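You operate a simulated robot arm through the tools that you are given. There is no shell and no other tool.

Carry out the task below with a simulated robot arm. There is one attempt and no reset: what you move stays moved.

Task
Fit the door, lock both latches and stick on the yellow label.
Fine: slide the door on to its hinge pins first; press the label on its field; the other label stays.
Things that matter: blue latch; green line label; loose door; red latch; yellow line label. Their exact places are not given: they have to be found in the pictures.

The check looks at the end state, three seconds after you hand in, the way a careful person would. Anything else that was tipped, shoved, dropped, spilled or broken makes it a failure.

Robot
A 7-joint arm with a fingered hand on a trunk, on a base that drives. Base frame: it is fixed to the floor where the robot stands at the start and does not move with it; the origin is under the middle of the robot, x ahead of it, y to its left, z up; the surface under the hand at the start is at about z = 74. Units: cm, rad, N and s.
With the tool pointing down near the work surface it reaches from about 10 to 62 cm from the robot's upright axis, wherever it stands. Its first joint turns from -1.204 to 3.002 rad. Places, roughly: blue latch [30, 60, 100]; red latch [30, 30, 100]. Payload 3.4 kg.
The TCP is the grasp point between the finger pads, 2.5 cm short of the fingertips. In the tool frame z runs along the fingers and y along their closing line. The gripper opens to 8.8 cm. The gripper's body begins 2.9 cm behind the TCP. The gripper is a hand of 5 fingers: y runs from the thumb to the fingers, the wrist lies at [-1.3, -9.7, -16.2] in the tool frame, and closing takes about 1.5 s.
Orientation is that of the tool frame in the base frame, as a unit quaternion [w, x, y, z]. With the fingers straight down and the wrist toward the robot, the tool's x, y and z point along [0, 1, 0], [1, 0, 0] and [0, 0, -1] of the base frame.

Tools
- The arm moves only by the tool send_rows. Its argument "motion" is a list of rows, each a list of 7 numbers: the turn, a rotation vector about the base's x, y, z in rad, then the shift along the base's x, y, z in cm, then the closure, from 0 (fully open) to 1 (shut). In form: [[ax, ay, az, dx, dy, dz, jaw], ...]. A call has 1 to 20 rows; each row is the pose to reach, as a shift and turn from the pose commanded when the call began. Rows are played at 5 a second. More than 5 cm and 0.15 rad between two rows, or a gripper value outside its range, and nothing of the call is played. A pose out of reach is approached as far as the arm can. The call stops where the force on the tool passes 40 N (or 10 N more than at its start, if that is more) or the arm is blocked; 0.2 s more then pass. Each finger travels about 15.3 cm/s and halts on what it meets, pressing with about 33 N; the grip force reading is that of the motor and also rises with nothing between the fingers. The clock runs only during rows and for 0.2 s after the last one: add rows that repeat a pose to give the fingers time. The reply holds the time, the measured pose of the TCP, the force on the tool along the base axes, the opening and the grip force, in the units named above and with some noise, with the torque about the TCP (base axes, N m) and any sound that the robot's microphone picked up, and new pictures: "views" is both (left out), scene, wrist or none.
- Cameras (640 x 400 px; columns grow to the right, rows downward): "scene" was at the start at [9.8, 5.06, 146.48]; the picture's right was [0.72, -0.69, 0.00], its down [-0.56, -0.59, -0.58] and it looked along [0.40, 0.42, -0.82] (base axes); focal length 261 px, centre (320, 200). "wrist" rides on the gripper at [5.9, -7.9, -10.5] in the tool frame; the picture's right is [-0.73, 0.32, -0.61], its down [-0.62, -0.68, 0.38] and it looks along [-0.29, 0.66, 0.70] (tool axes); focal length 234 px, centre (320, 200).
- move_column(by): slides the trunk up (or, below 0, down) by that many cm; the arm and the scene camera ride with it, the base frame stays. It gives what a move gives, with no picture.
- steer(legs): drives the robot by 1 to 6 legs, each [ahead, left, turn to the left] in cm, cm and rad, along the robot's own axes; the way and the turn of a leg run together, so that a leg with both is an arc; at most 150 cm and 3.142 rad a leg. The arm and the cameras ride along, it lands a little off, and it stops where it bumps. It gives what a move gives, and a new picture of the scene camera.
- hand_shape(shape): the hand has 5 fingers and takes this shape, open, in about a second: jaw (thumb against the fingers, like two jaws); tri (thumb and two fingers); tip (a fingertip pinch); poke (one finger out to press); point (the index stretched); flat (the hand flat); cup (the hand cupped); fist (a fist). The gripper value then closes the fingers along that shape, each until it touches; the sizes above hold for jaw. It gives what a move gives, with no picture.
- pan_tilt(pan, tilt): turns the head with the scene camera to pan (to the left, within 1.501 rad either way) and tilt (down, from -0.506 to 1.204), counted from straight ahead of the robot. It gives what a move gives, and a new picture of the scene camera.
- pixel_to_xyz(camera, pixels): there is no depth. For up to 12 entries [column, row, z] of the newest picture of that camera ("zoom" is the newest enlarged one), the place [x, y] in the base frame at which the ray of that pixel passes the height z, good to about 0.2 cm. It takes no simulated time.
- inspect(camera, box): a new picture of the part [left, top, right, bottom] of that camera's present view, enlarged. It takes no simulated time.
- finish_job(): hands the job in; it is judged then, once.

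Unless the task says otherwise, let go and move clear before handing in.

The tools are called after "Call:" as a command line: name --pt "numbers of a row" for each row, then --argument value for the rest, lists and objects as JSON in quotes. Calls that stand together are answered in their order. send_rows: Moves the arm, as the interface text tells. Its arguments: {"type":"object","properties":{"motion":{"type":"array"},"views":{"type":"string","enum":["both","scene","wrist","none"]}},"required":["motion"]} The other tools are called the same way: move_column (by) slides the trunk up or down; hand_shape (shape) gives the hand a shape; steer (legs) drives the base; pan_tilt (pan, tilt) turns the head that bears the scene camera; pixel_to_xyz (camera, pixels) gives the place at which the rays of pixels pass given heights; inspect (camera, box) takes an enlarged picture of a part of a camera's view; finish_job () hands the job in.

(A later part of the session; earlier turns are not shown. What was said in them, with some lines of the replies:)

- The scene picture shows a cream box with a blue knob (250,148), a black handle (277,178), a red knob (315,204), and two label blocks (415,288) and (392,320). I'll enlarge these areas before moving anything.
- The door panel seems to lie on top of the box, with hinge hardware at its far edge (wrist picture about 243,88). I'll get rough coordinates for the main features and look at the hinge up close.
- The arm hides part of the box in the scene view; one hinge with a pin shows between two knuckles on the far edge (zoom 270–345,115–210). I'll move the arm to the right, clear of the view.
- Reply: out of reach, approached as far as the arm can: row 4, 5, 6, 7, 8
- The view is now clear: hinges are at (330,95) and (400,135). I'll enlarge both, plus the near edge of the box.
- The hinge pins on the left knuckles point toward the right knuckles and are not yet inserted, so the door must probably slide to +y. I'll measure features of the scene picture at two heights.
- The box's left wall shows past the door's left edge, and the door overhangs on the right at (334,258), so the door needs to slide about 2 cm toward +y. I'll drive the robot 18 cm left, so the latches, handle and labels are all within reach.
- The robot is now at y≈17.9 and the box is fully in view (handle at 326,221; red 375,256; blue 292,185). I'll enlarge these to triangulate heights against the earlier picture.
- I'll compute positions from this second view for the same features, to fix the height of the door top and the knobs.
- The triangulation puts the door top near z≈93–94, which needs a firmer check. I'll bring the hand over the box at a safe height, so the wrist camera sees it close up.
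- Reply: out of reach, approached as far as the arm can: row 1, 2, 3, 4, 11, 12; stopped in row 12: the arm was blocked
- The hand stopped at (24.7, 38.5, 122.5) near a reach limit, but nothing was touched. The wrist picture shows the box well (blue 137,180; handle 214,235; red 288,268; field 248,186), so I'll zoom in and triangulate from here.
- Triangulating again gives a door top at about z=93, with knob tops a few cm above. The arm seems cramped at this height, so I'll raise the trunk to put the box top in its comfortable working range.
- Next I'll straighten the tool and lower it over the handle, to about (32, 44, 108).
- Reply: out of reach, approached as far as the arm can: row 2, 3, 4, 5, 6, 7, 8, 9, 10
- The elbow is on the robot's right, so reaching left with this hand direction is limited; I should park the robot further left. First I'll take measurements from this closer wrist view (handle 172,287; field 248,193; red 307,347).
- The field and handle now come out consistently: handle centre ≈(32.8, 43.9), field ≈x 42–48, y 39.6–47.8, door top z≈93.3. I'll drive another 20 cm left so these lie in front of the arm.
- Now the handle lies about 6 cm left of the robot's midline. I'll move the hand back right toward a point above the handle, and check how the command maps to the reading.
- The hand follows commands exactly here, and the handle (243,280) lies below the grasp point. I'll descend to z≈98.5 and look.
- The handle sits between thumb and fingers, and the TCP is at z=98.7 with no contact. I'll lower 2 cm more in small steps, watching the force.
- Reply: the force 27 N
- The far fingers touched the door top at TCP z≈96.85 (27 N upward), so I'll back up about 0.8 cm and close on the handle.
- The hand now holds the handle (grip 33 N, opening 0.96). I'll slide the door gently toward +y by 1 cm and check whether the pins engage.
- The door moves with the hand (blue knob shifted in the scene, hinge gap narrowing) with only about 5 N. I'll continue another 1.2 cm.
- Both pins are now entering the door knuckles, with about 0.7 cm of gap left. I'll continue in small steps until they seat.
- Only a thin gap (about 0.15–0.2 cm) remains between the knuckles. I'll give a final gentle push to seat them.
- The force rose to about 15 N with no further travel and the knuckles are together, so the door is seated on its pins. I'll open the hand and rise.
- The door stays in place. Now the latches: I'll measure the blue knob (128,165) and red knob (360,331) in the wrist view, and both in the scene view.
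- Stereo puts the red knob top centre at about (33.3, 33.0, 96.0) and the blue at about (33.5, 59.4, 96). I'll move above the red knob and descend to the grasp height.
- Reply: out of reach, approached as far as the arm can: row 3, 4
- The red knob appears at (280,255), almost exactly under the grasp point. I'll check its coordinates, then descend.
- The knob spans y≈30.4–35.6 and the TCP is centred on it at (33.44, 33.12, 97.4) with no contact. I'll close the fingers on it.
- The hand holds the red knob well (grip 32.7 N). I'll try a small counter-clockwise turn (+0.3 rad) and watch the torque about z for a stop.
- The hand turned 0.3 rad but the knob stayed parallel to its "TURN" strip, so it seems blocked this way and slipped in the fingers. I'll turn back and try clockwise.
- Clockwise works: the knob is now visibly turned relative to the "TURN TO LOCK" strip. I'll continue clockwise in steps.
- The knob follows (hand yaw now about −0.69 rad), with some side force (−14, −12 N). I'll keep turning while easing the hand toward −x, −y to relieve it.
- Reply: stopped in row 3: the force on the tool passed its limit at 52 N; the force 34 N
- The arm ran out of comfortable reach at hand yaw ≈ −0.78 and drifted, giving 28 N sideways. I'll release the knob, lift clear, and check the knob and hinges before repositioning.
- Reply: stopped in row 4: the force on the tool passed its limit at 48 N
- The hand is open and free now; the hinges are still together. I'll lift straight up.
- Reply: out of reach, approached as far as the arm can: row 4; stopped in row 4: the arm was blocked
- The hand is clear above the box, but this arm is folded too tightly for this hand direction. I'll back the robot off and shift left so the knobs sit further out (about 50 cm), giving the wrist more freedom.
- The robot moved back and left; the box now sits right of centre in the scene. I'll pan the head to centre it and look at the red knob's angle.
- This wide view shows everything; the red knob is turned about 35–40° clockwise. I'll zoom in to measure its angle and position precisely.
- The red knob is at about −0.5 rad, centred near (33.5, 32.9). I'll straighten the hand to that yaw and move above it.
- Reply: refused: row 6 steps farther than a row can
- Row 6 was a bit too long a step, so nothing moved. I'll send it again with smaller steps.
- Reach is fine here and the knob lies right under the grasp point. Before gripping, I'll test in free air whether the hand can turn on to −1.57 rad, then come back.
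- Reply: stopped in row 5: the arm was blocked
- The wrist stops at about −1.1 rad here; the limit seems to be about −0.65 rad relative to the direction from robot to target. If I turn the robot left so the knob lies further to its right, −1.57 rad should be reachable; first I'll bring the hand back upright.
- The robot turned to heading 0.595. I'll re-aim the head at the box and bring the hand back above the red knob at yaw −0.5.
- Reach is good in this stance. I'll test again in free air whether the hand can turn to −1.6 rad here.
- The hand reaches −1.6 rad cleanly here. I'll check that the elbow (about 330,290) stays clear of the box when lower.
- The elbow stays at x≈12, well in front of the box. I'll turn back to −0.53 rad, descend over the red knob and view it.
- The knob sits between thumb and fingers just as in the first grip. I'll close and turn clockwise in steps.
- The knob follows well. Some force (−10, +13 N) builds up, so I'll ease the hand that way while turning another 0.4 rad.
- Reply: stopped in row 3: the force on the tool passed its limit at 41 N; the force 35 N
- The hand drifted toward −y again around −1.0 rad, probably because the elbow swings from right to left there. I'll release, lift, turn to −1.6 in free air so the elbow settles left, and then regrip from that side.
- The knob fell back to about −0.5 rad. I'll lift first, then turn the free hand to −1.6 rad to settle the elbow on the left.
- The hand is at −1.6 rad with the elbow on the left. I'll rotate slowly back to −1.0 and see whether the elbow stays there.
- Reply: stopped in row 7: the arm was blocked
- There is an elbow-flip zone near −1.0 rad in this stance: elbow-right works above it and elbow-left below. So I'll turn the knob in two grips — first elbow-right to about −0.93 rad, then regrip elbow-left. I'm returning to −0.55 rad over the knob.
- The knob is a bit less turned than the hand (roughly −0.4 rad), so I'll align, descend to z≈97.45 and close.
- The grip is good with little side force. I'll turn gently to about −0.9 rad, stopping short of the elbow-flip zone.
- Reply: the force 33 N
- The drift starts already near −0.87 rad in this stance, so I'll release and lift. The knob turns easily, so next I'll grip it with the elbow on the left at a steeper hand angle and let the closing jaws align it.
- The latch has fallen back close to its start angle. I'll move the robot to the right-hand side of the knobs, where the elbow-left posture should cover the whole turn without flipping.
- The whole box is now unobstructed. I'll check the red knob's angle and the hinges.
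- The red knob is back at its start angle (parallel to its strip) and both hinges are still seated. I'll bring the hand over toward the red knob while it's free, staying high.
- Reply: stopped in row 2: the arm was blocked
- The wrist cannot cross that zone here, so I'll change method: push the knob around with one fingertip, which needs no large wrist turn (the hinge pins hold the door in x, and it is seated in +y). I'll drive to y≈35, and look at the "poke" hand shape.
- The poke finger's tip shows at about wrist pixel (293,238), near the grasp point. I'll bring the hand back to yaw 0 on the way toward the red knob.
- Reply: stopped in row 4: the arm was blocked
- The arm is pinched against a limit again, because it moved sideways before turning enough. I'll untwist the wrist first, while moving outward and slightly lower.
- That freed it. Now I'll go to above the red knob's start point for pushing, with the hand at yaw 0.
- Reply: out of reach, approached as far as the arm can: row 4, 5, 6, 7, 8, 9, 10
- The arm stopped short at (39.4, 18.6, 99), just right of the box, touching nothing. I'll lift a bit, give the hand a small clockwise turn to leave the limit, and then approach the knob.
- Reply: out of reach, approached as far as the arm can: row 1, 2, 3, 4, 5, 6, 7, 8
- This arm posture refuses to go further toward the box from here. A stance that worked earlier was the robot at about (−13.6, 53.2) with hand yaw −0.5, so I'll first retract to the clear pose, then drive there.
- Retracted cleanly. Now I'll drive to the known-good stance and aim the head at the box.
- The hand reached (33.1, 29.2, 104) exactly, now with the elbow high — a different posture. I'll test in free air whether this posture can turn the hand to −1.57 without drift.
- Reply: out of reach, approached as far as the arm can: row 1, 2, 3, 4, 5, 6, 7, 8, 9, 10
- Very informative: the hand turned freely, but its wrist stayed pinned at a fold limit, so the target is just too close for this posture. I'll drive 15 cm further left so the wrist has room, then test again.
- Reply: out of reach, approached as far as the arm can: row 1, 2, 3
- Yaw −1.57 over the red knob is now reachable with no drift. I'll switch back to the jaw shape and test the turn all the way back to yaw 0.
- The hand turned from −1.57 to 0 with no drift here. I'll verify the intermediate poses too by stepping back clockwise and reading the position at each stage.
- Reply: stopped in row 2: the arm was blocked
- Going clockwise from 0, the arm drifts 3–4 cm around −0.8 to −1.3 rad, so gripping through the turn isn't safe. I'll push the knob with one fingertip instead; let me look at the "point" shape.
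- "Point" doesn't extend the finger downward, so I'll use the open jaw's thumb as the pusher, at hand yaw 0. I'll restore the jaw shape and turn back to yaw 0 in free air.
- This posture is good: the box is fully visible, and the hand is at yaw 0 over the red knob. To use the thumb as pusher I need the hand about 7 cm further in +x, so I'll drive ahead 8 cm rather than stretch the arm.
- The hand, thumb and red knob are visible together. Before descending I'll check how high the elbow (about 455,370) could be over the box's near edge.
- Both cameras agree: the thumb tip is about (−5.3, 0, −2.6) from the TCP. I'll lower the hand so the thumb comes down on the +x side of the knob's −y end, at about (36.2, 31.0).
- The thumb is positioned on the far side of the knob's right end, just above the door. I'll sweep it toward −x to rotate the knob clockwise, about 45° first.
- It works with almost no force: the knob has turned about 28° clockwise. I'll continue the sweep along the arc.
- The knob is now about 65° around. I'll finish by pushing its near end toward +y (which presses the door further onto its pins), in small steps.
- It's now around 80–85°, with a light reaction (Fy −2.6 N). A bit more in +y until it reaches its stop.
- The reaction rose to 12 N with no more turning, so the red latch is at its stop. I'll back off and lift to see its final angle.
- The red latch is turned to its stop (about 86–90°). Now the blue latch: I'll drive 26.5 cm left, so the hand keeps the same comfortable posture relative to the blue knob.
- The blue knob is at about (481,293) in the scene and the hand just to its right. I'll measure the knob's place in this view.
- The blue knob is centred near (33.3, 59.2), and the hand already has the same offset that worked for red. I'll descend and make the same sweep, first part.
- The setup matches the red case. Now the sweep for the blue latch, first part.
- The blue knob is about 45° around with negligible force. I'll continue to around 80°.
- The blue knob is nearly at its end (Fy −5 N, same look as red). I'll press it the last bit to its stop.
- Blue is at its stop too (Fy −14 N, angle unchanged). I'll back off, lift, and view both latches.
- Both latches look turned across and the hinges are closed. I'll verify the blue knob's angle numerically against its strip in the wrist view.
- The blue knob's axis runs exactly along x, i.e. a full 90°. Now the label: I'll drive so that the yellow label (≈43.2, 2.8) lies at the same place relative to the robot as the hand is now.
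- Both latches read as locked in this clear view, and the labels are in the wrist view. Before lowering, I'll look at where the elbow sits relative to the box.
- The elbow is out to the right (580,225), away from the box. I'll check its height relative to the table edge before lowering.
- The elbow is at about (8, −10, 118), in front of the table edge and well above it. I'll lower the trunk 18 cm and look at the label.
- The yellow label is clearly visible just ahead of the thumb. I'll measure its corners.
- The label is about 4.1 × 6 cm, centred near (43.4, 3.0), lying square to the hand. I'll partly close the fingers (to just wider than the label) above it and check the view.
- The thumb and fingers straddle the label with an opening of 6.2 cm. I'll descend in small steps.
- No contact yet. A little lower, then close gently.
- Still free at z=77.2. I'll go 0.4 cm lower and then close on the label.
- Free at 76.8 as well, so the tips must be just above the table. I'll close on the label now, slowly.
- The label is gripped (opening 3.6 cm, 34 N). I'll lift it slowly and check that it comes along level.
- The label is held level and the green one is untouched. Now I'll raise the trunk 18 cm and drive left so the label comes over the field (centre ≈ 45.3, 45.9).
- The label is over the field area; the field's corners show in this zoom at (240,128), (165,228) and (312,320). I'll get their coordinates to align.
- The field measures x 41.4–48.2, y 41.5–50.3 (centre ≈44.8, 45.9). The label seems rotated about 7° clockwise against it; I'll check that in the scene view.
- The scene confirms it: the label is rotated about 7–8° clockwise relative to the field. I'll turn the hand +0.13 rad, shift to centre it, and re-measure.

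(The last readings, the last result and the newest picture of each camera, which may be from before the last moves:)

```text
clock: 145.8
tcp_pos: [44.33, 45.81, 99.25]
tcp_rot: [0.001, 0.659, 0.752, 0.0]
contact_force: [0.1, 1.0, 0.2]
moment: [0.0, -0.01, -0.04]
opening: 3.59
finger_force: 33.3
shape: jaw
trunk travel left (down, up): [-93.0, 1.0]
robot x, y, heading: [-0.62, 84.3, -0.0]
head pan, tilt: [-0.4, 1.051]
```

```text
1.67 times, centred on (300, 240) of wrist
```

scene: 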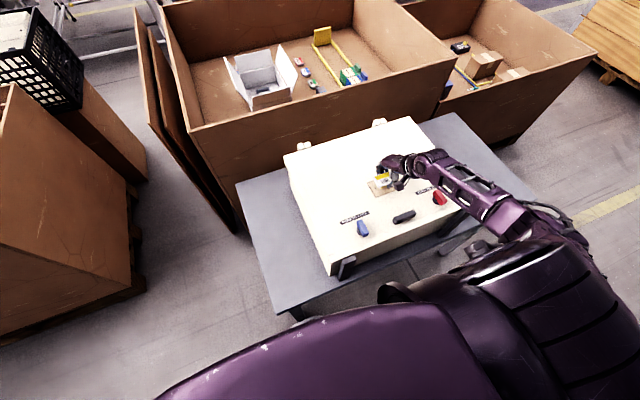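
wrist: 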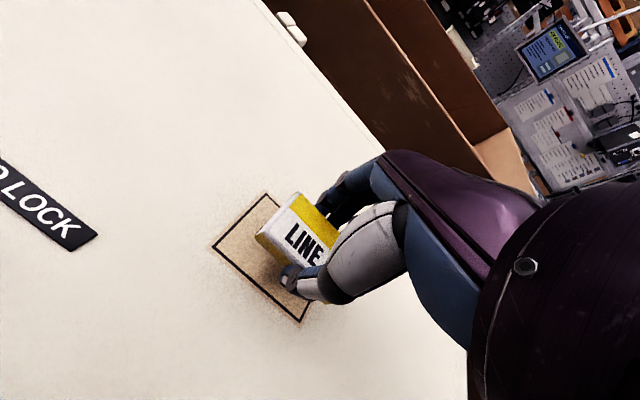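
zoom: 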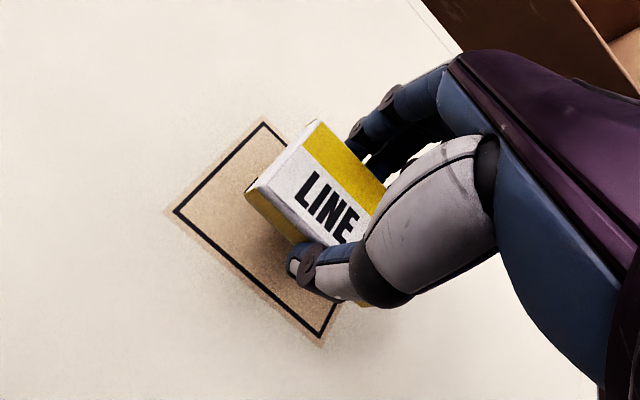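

Now the label's edges run parallel to the field's. I'll compute the remaining offset.

Call:
pixel_to_xyz --camera "zoom" --pixels '[[265, 117, 93.4], [165, 211, 93.4], [324, 346, 93.4], [316, 120, 97.8], [247, 188, 97.8], [304, 240, 96.6]]'

```text
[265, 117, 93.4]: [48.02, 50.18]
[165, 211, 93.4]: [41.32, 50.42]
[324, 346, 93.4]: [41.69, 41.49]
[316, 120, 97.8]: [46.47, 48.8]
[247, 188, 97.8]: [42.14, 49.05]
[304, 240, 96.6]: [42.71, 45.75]
```

The label needs about +0.4 cm in x and a small extra turn (+0.05 rad). I'll correct that and lower it to just above the field.

Call:
send_rows --pt "0 0 0.05 0.4 0.05 0 0.8" --pt "0 0 0.05 0.4 0.05 -1 0.8" --pt "0 0 0.05 0.4 0.05 -2 0.8" --pt "0 0 0.05 0.4 0.05 -2.5 0.8" --pt "0 0 0.05 0.4 0.05 -2.5 0.8" --views "both"

Call:
inspect --camera "scene" --box '[355, 150, 435, 210]'

Call:
inspect --camera "wrist" --box '[160, 120, 440, 360]'

```text
clock: 147.0
tcp_pos: [44.83, 45.96, 97.12]
tcp_rot: [0.003, 0.641, 0.768, 0.001]
contact_force: [1.8, -4.2, 18.2]
moment: [0.0, 0.43, 0.02]
opening: 3.63
finger_force: 33.1
shape: jaw
trunk travel left (down, up): [-93.0, 1.0]
robot x, y, heading: [-0.78, 84.54, 0.002]
head pan, tilt: [-0.4, 1.051]
```

scene: 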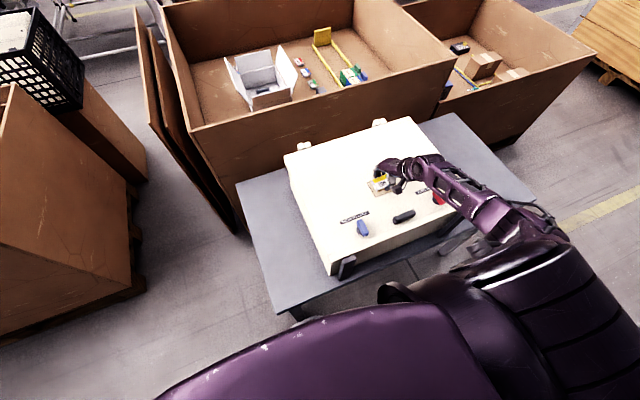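
wrist: 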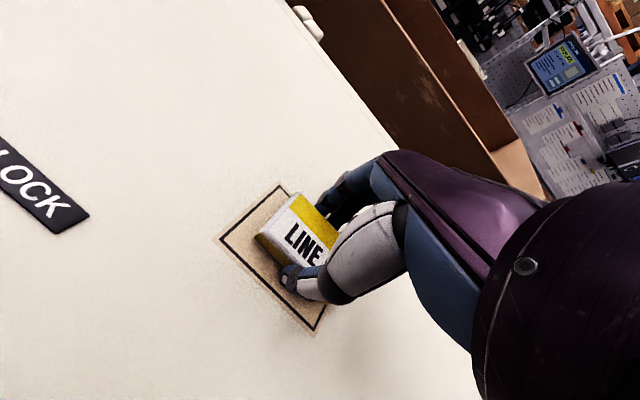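

```text
6.67 times, centred on (395, 180) of scene
```

zoom: 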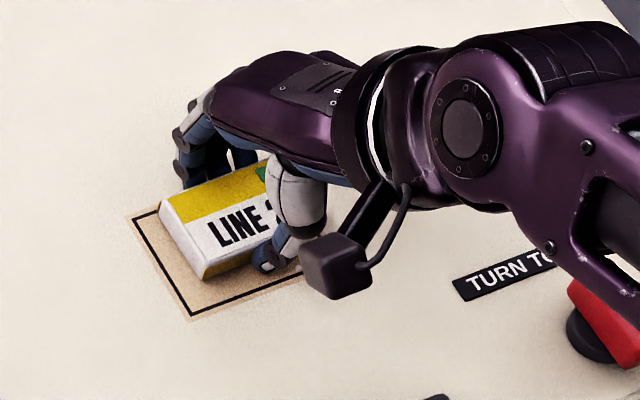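

```text
1.67 times, centred on (300, 240) of wrist
```

zoom: 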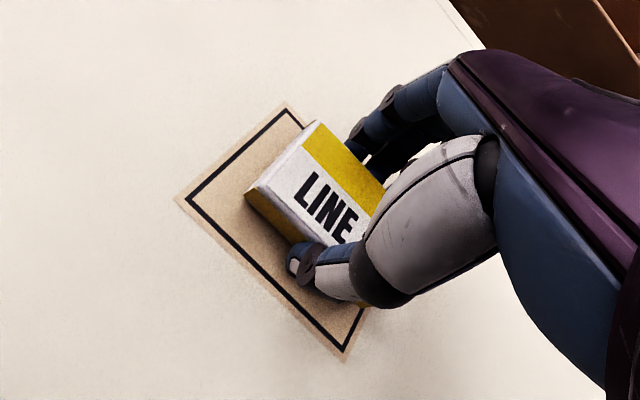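

The label touched the field already (18 N at TCP z=97.1), so the door top is at about z=94.35. I'll recompute the centring with that height.

Call:
pixel_to_xyz --camera "zoom" --pixels '[[287, 102, 94.35], [176, 199, 94.35], [345, 361, 94.35], [316, 121, 95.75], [248, 187, 95.75], [245, 197, 94.4], [304, 240, 94.4]]'

```text
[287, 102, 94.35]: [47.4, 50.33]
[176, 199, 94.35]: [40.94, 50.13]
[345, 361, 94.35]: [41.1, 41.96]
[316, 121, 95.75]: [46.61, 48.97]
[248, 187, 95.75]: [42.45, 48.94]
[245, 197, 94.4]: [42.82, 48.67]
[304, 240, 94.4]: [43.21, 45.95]
```

The label sits inside the field, aligned, with only about 0.3 cm of offset. I'll press it down firmly to about 30 N and hold.

Call:
send_rows --pt "0 0 0 0 0 -0.1 0.8" --pt "0 0 0 0 0 -0.2 0.8" --pt "0 0 0 0 0 -0.25 0.8" --pt "0 0 0 0 0 -0.25 0.8" --pt "0 0 0 0 0 -0.25 0.8" --pt "0 0 0 0 0 -0.25 0.8" --views "none"

```text
clock: 148.0
tcp_pos: [44.83, 45.97, 97.1]
tcp_rot: [0.007, 0.642, 0.767, 0.003]
contact_force: [-4.8, 0.2, 16.8]
moment: [0.02, 0.76, 0.1]
opening: 3.64
finger_force: 32.8
shape: jaw
trunk travel left (down, up): [-93.0, 1.0]
robot x, y, heading: [-0.62, 84.16, 0.005]
head pan, tilt: [-0.4, 1.051]
stopped in row 4: the force on the tool passed its limit at 41 N (the readings are from after the stop); the commanded pose is now the measured one
```

It was pressed with about 40 N. Now I'll open the fingers and rise straight up.

Call:
send_rows --pt "0 0 0 0 0 0.05 0.6" --pt "0 0 0 0 0 0.1 0.4" --pt "0 0 0 0 0 0.2 0.2" --pt "0 0 0 0 0 0.3 0.1" --pt "0 0 0 0 0 0.3 0" --pt "0 0 0 0 0 0.3 0" --pt "0 0 0 0 0 1.5 0" --pt "0 0 0 0 0 4 0" --pt "0 0 0 0 0 7 0" --pt "0 0 0 0 0 7 0" --views "both"

Call:
inspect --camera "scene" --box '[355, 150, 435, 210]'

Call:
inspect --camera "wrist" --box '[100, 150, 380, 380]'

```text
clock: 150.2
tcp_pos: [44.91, 45.8, 103.87]
tcp_rot: [0.003, 0.641, 0.768, 0.002]
contact_force: [-1.1, 0.8, 0.3]
moment: [-0.01, 0.01, 0.01]
opening: 8.74
finger_force: 0.0
shape: jaw
trunk travel left (down, up): [-93.0, 1.0]
robot x, y, heading: [-0.73, 84.63, 0.004]
head pan, tilt: [-0.4, 1.051]
```

scene: 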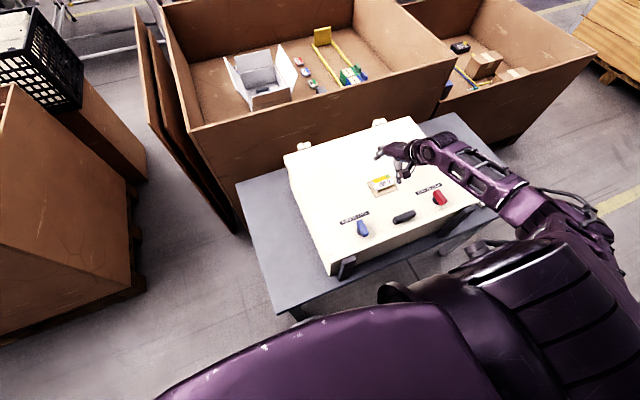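
wrist: 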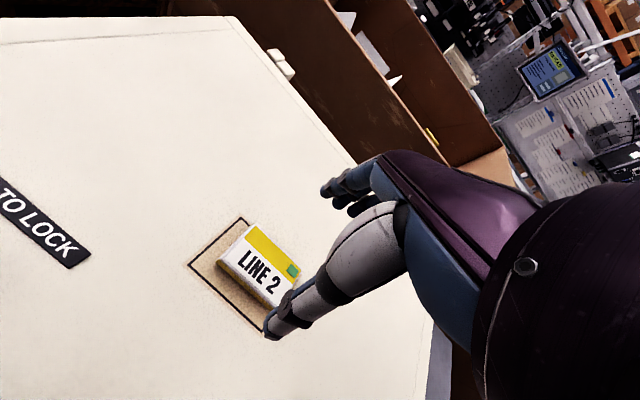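

```text
6.67 times, centred on (395, 180) of scene
```

zoom: 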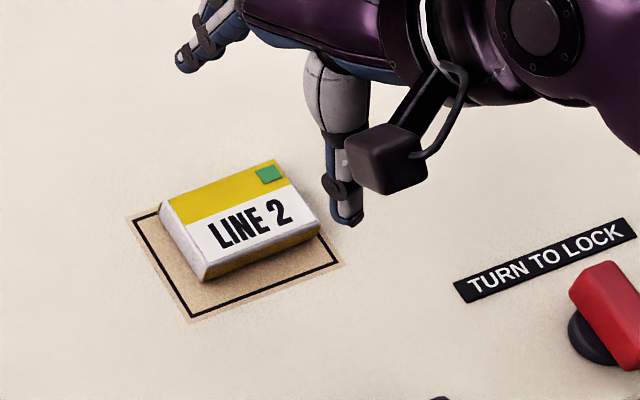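

```text
1.74 times, centred on (240, 265) of wrist
```

zoom: 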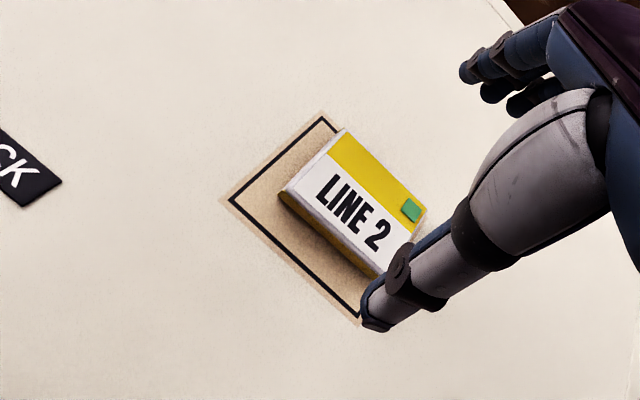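

The little tab on the label turned from orange to green, so it is stuck. I'll measure the label's place on the field once more.

Call:
pixel_to_xyz --camera "zoom" --pixels '[[322, 111, 94.35], [221, 199, 94.35], [358, 324, 94.35], [281, 203, 94.35], [374, 278, 94.35], [344, 130, 95.8], [283, 191, 95.8], [426, 206, 95.8]]'

```text
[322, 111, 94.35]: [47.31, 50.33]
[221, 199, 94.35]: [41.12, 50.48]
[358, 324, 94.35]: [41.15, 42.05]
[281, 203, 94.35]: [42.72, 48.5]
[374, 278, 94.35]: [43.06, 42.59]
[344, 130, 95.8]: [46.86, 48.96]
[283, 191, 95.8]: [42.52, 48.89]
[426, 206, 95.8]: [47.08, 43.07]
```

Call:
pixel_to_xyz --camera "scene" --pixels '[[377.76, 192.14, 94.35], [395, 185.4, 94.35], [375.06, 198.3, 94.35], [398.45, 189.9, 94.35], [366.2, 182.7, 94.35], [371, 180.3, 95.8], [388, 174, 95.8]]'

```text
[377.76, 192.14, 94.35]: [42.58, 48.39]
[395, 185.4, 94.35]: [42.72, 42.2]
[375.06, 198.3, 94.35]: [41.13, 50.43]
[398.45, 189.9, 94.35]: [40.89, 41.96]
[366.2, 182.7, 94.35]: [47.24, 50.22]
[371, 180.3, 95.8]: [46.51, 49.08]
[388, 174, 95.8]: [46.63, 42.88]
```

The label lies fully within the field and is bonded (tab green), so I'll leave it. Now I'll back the robot away from the table and make a final check of the latches, hinges and the green label.

Call:
send_rows --pt "0 0 0 0 0 1 0" --pt "0 0 0 0 0 2.5 0" --pt "0 0 0 0 0 2.5 0" --views "none"

Call:
steer --legs '[[-30, 0, 0]]'

Call:
pan_tilt --pan -0.45 --tilt 0.8

Call:
inspect --camera "scene" --box '[220, 120, 480, 300]'

```text
clock: 151.0
tcp_pos: [44.98, 45.84, 106.28]
tcp_rot: [0.002, 0.642, 0.767, 0.002]
contact_force: [-0.5, -0.3, 1.1]
moment: [0.01, 0.0, 0.03]
opening: 8.77
finger_force: 0.0
shape: jaw
trunk travel left (down, up): [-93.0, 1.0]
robot x, y, heading: [-0.85, 84.32, 0.0]
head pan, tilt: [-0.4, 1.051]
```

```text
clock: 153.0
tcp_pos: [15.0, 45.8, 106.13]
tcp_rot: [0.003, 0.641, 0.768, 0.003]
contact_force: [-0.4, 1.0, -0.9]
moment: [-0.01, 0.02, 0.02]
opening: 8.74
finger_force: 0.1
shape: jaw
trunk travel left (down, up): [-93.0, 1.0]
robot x, y, heading: [-30.83, 84.04, 0.008]
head pan, tilt: [-0.4, 1.051]
```

scene: 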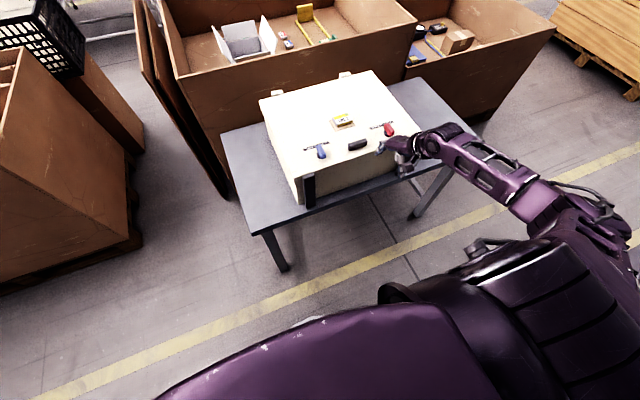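

```text
clock: 153.8
tcp_pos: [14.79, 45.94, 106.16]
tcp_rot: [0.003, 0.64, 0.768, 0.002]
contact_force: [-0.3, 0.2, -0.4]
moment: [0.0, 0.02, -0.01]
opening: 8.75
finger_force: 0.0
shape: jaw
trunk travel left (down, up): [-93.0, 1.0]
robot x, y, heading: [-30.62, 84.64, 0.007]
head pan, tilt: [-0.45, 0.799]
```

scene: 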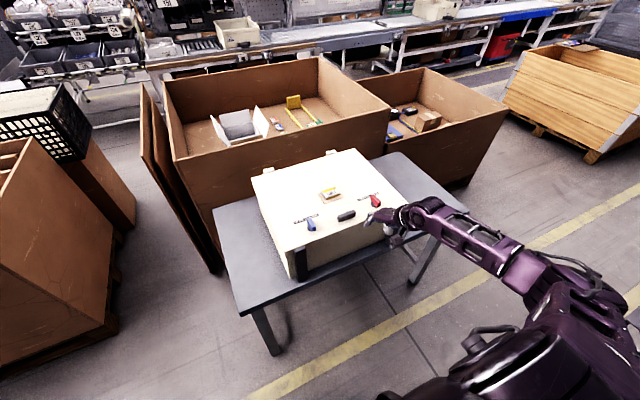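

```text
2.22 times, centred on (350, 210) of scene
```

zoom: 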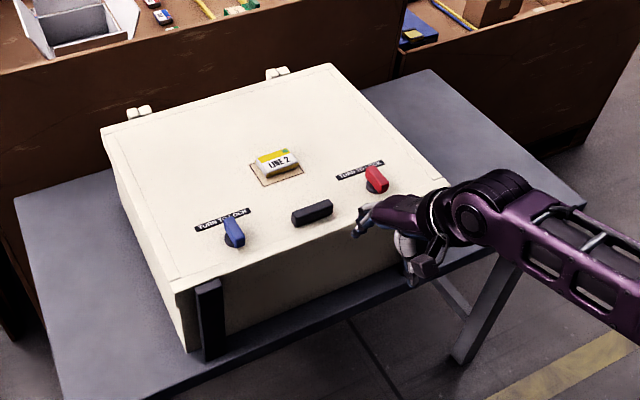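

The overall state looks right. I'll zoom in on the latches, hinges and label for a last check.

Call:
inspect --camera "scene" --box '[355, 180, 395, 215]'

Call:
inspect --camera "scene" --box '[290, 200, 330, 235]'

Call:
inspect --camera "scene" --box '[250, 140, 350, 185]'

Call:
inspect --camera "scene" --box '[310, 175, 360, 215]'

```text
11.43 times, centred on (375, 198) of scene
```

zoom: 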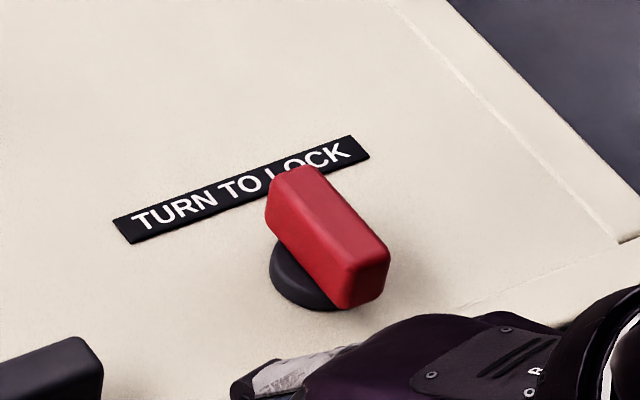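

```text
11.43 times, centred on (310, 218) of scene
```

zoom: 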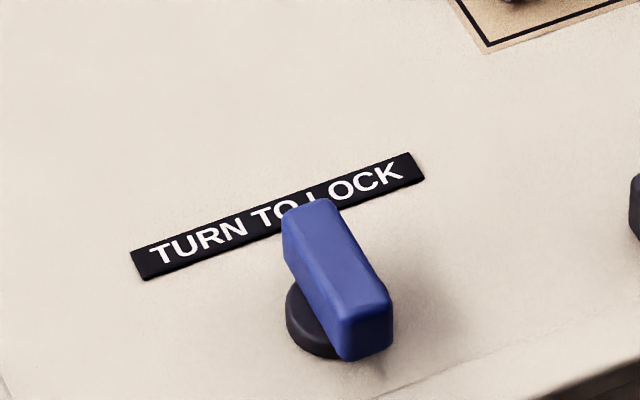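

```text
6.40 times, centred on (300, 162) of scene
```

zoom: 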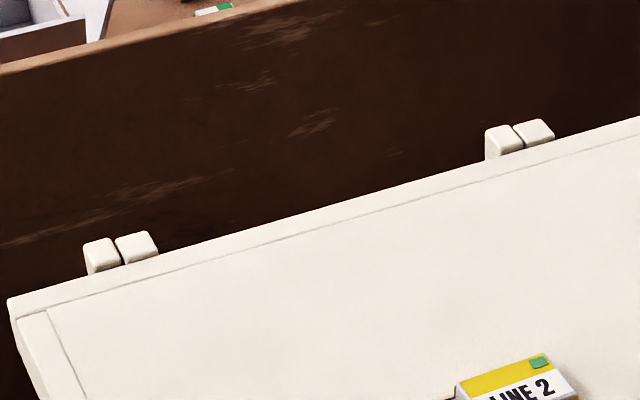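

```text
10.00 times, centred on (335, 195) of scene
```

zoom: 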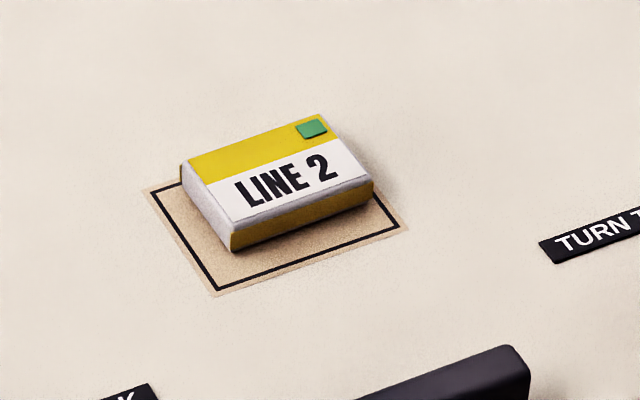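

Hinges, label and both latches look good; I'll compare the two knob angles numerically against their strips.

Call:
pixel_to_xyz --camera "scene" --pixels '[[372.46, 195.9, 96.7], [379.2, 203.07, 96.7], [309.04, 218.44, 96.7], [314.1, 227.6, 96.7], [357.06, 199.57, 94.4], [377.6, 192.3, 94.4], [293.4, 222.4, 94.4], [317.7, 213.8, 94.4]]'

```text
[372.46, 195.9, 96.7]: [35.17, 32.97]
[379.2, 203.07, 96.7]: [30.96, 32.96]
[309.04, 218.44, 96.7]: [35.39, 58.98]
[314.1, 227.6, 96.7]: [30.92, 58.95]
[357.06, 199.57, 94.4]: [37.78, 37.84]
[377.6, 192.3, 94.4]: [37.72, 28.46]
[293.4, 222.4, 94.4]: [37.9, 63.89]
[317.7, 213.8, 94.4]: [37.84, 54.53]
```

Call:
pixel_to_xyz --camera "scene" --pixels '[[324.5, 204.5, 94.35], [343.8, 197.8, 94.35], [317.5, 194, 94.35], [326.3, 200, 94.35], [340.3, 195.4, 94.35], [326, 197.8, 95.8], [321.2, 191.3, 95.8], [335.5, 186.3, 95.8], [340.2, 193.2, 95.8]]'

```text
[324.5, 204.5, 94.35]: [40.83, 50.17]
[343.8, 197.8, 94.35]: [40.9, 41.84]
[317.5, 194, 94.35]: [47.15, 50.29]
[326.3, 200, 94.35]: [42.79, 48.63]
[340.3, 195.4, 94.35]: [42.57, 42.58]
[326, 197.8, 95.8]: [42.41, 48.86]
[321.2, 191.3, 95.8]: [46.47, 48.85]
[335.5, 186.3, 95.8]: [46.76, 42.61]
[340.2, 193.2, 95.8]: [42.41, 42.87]
```

Both knobs read exactly 90° to their start, the hinges are seated, and the yellow label lies aligned inside its field (about 0.6 cm off centre) with its tab green. The hand is open and clear of everything, so I'm handing in.

Call:
finish_job

```text
The job is handed in.
```

I fitted the door, locked both latches and stuck the yellow label on its field, then handed the job in; I have not seen the result of the check.

- **Door:** I slid it about 2.6 cm along until it stopped against the hinges. Both hinges were still fully together in the last pictures.
- **Latches:** Red and blue are both turned a full 90° clockwise to their stops. I couldn't turn them all the way with a grip, so I pushed them round with the thumb. While I was trying to grip it, the red latch slipped back to its start and had to be turned again.
- **Label:** The yellow label (LINE 2) was pressed on with about 40 N, and its small tab turned from orange to green. It is square to the field and lies inside it, about 0.6 cm off centre. I left it there rather than try to lift a stuck label.
- **Other label:** I did not touch the green label (LINE 4). The arm hid it in the final view, but it was in its original place when I last saw it, after picking up the yellow one.

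I let go and backed the hand clear of the table before handing in.
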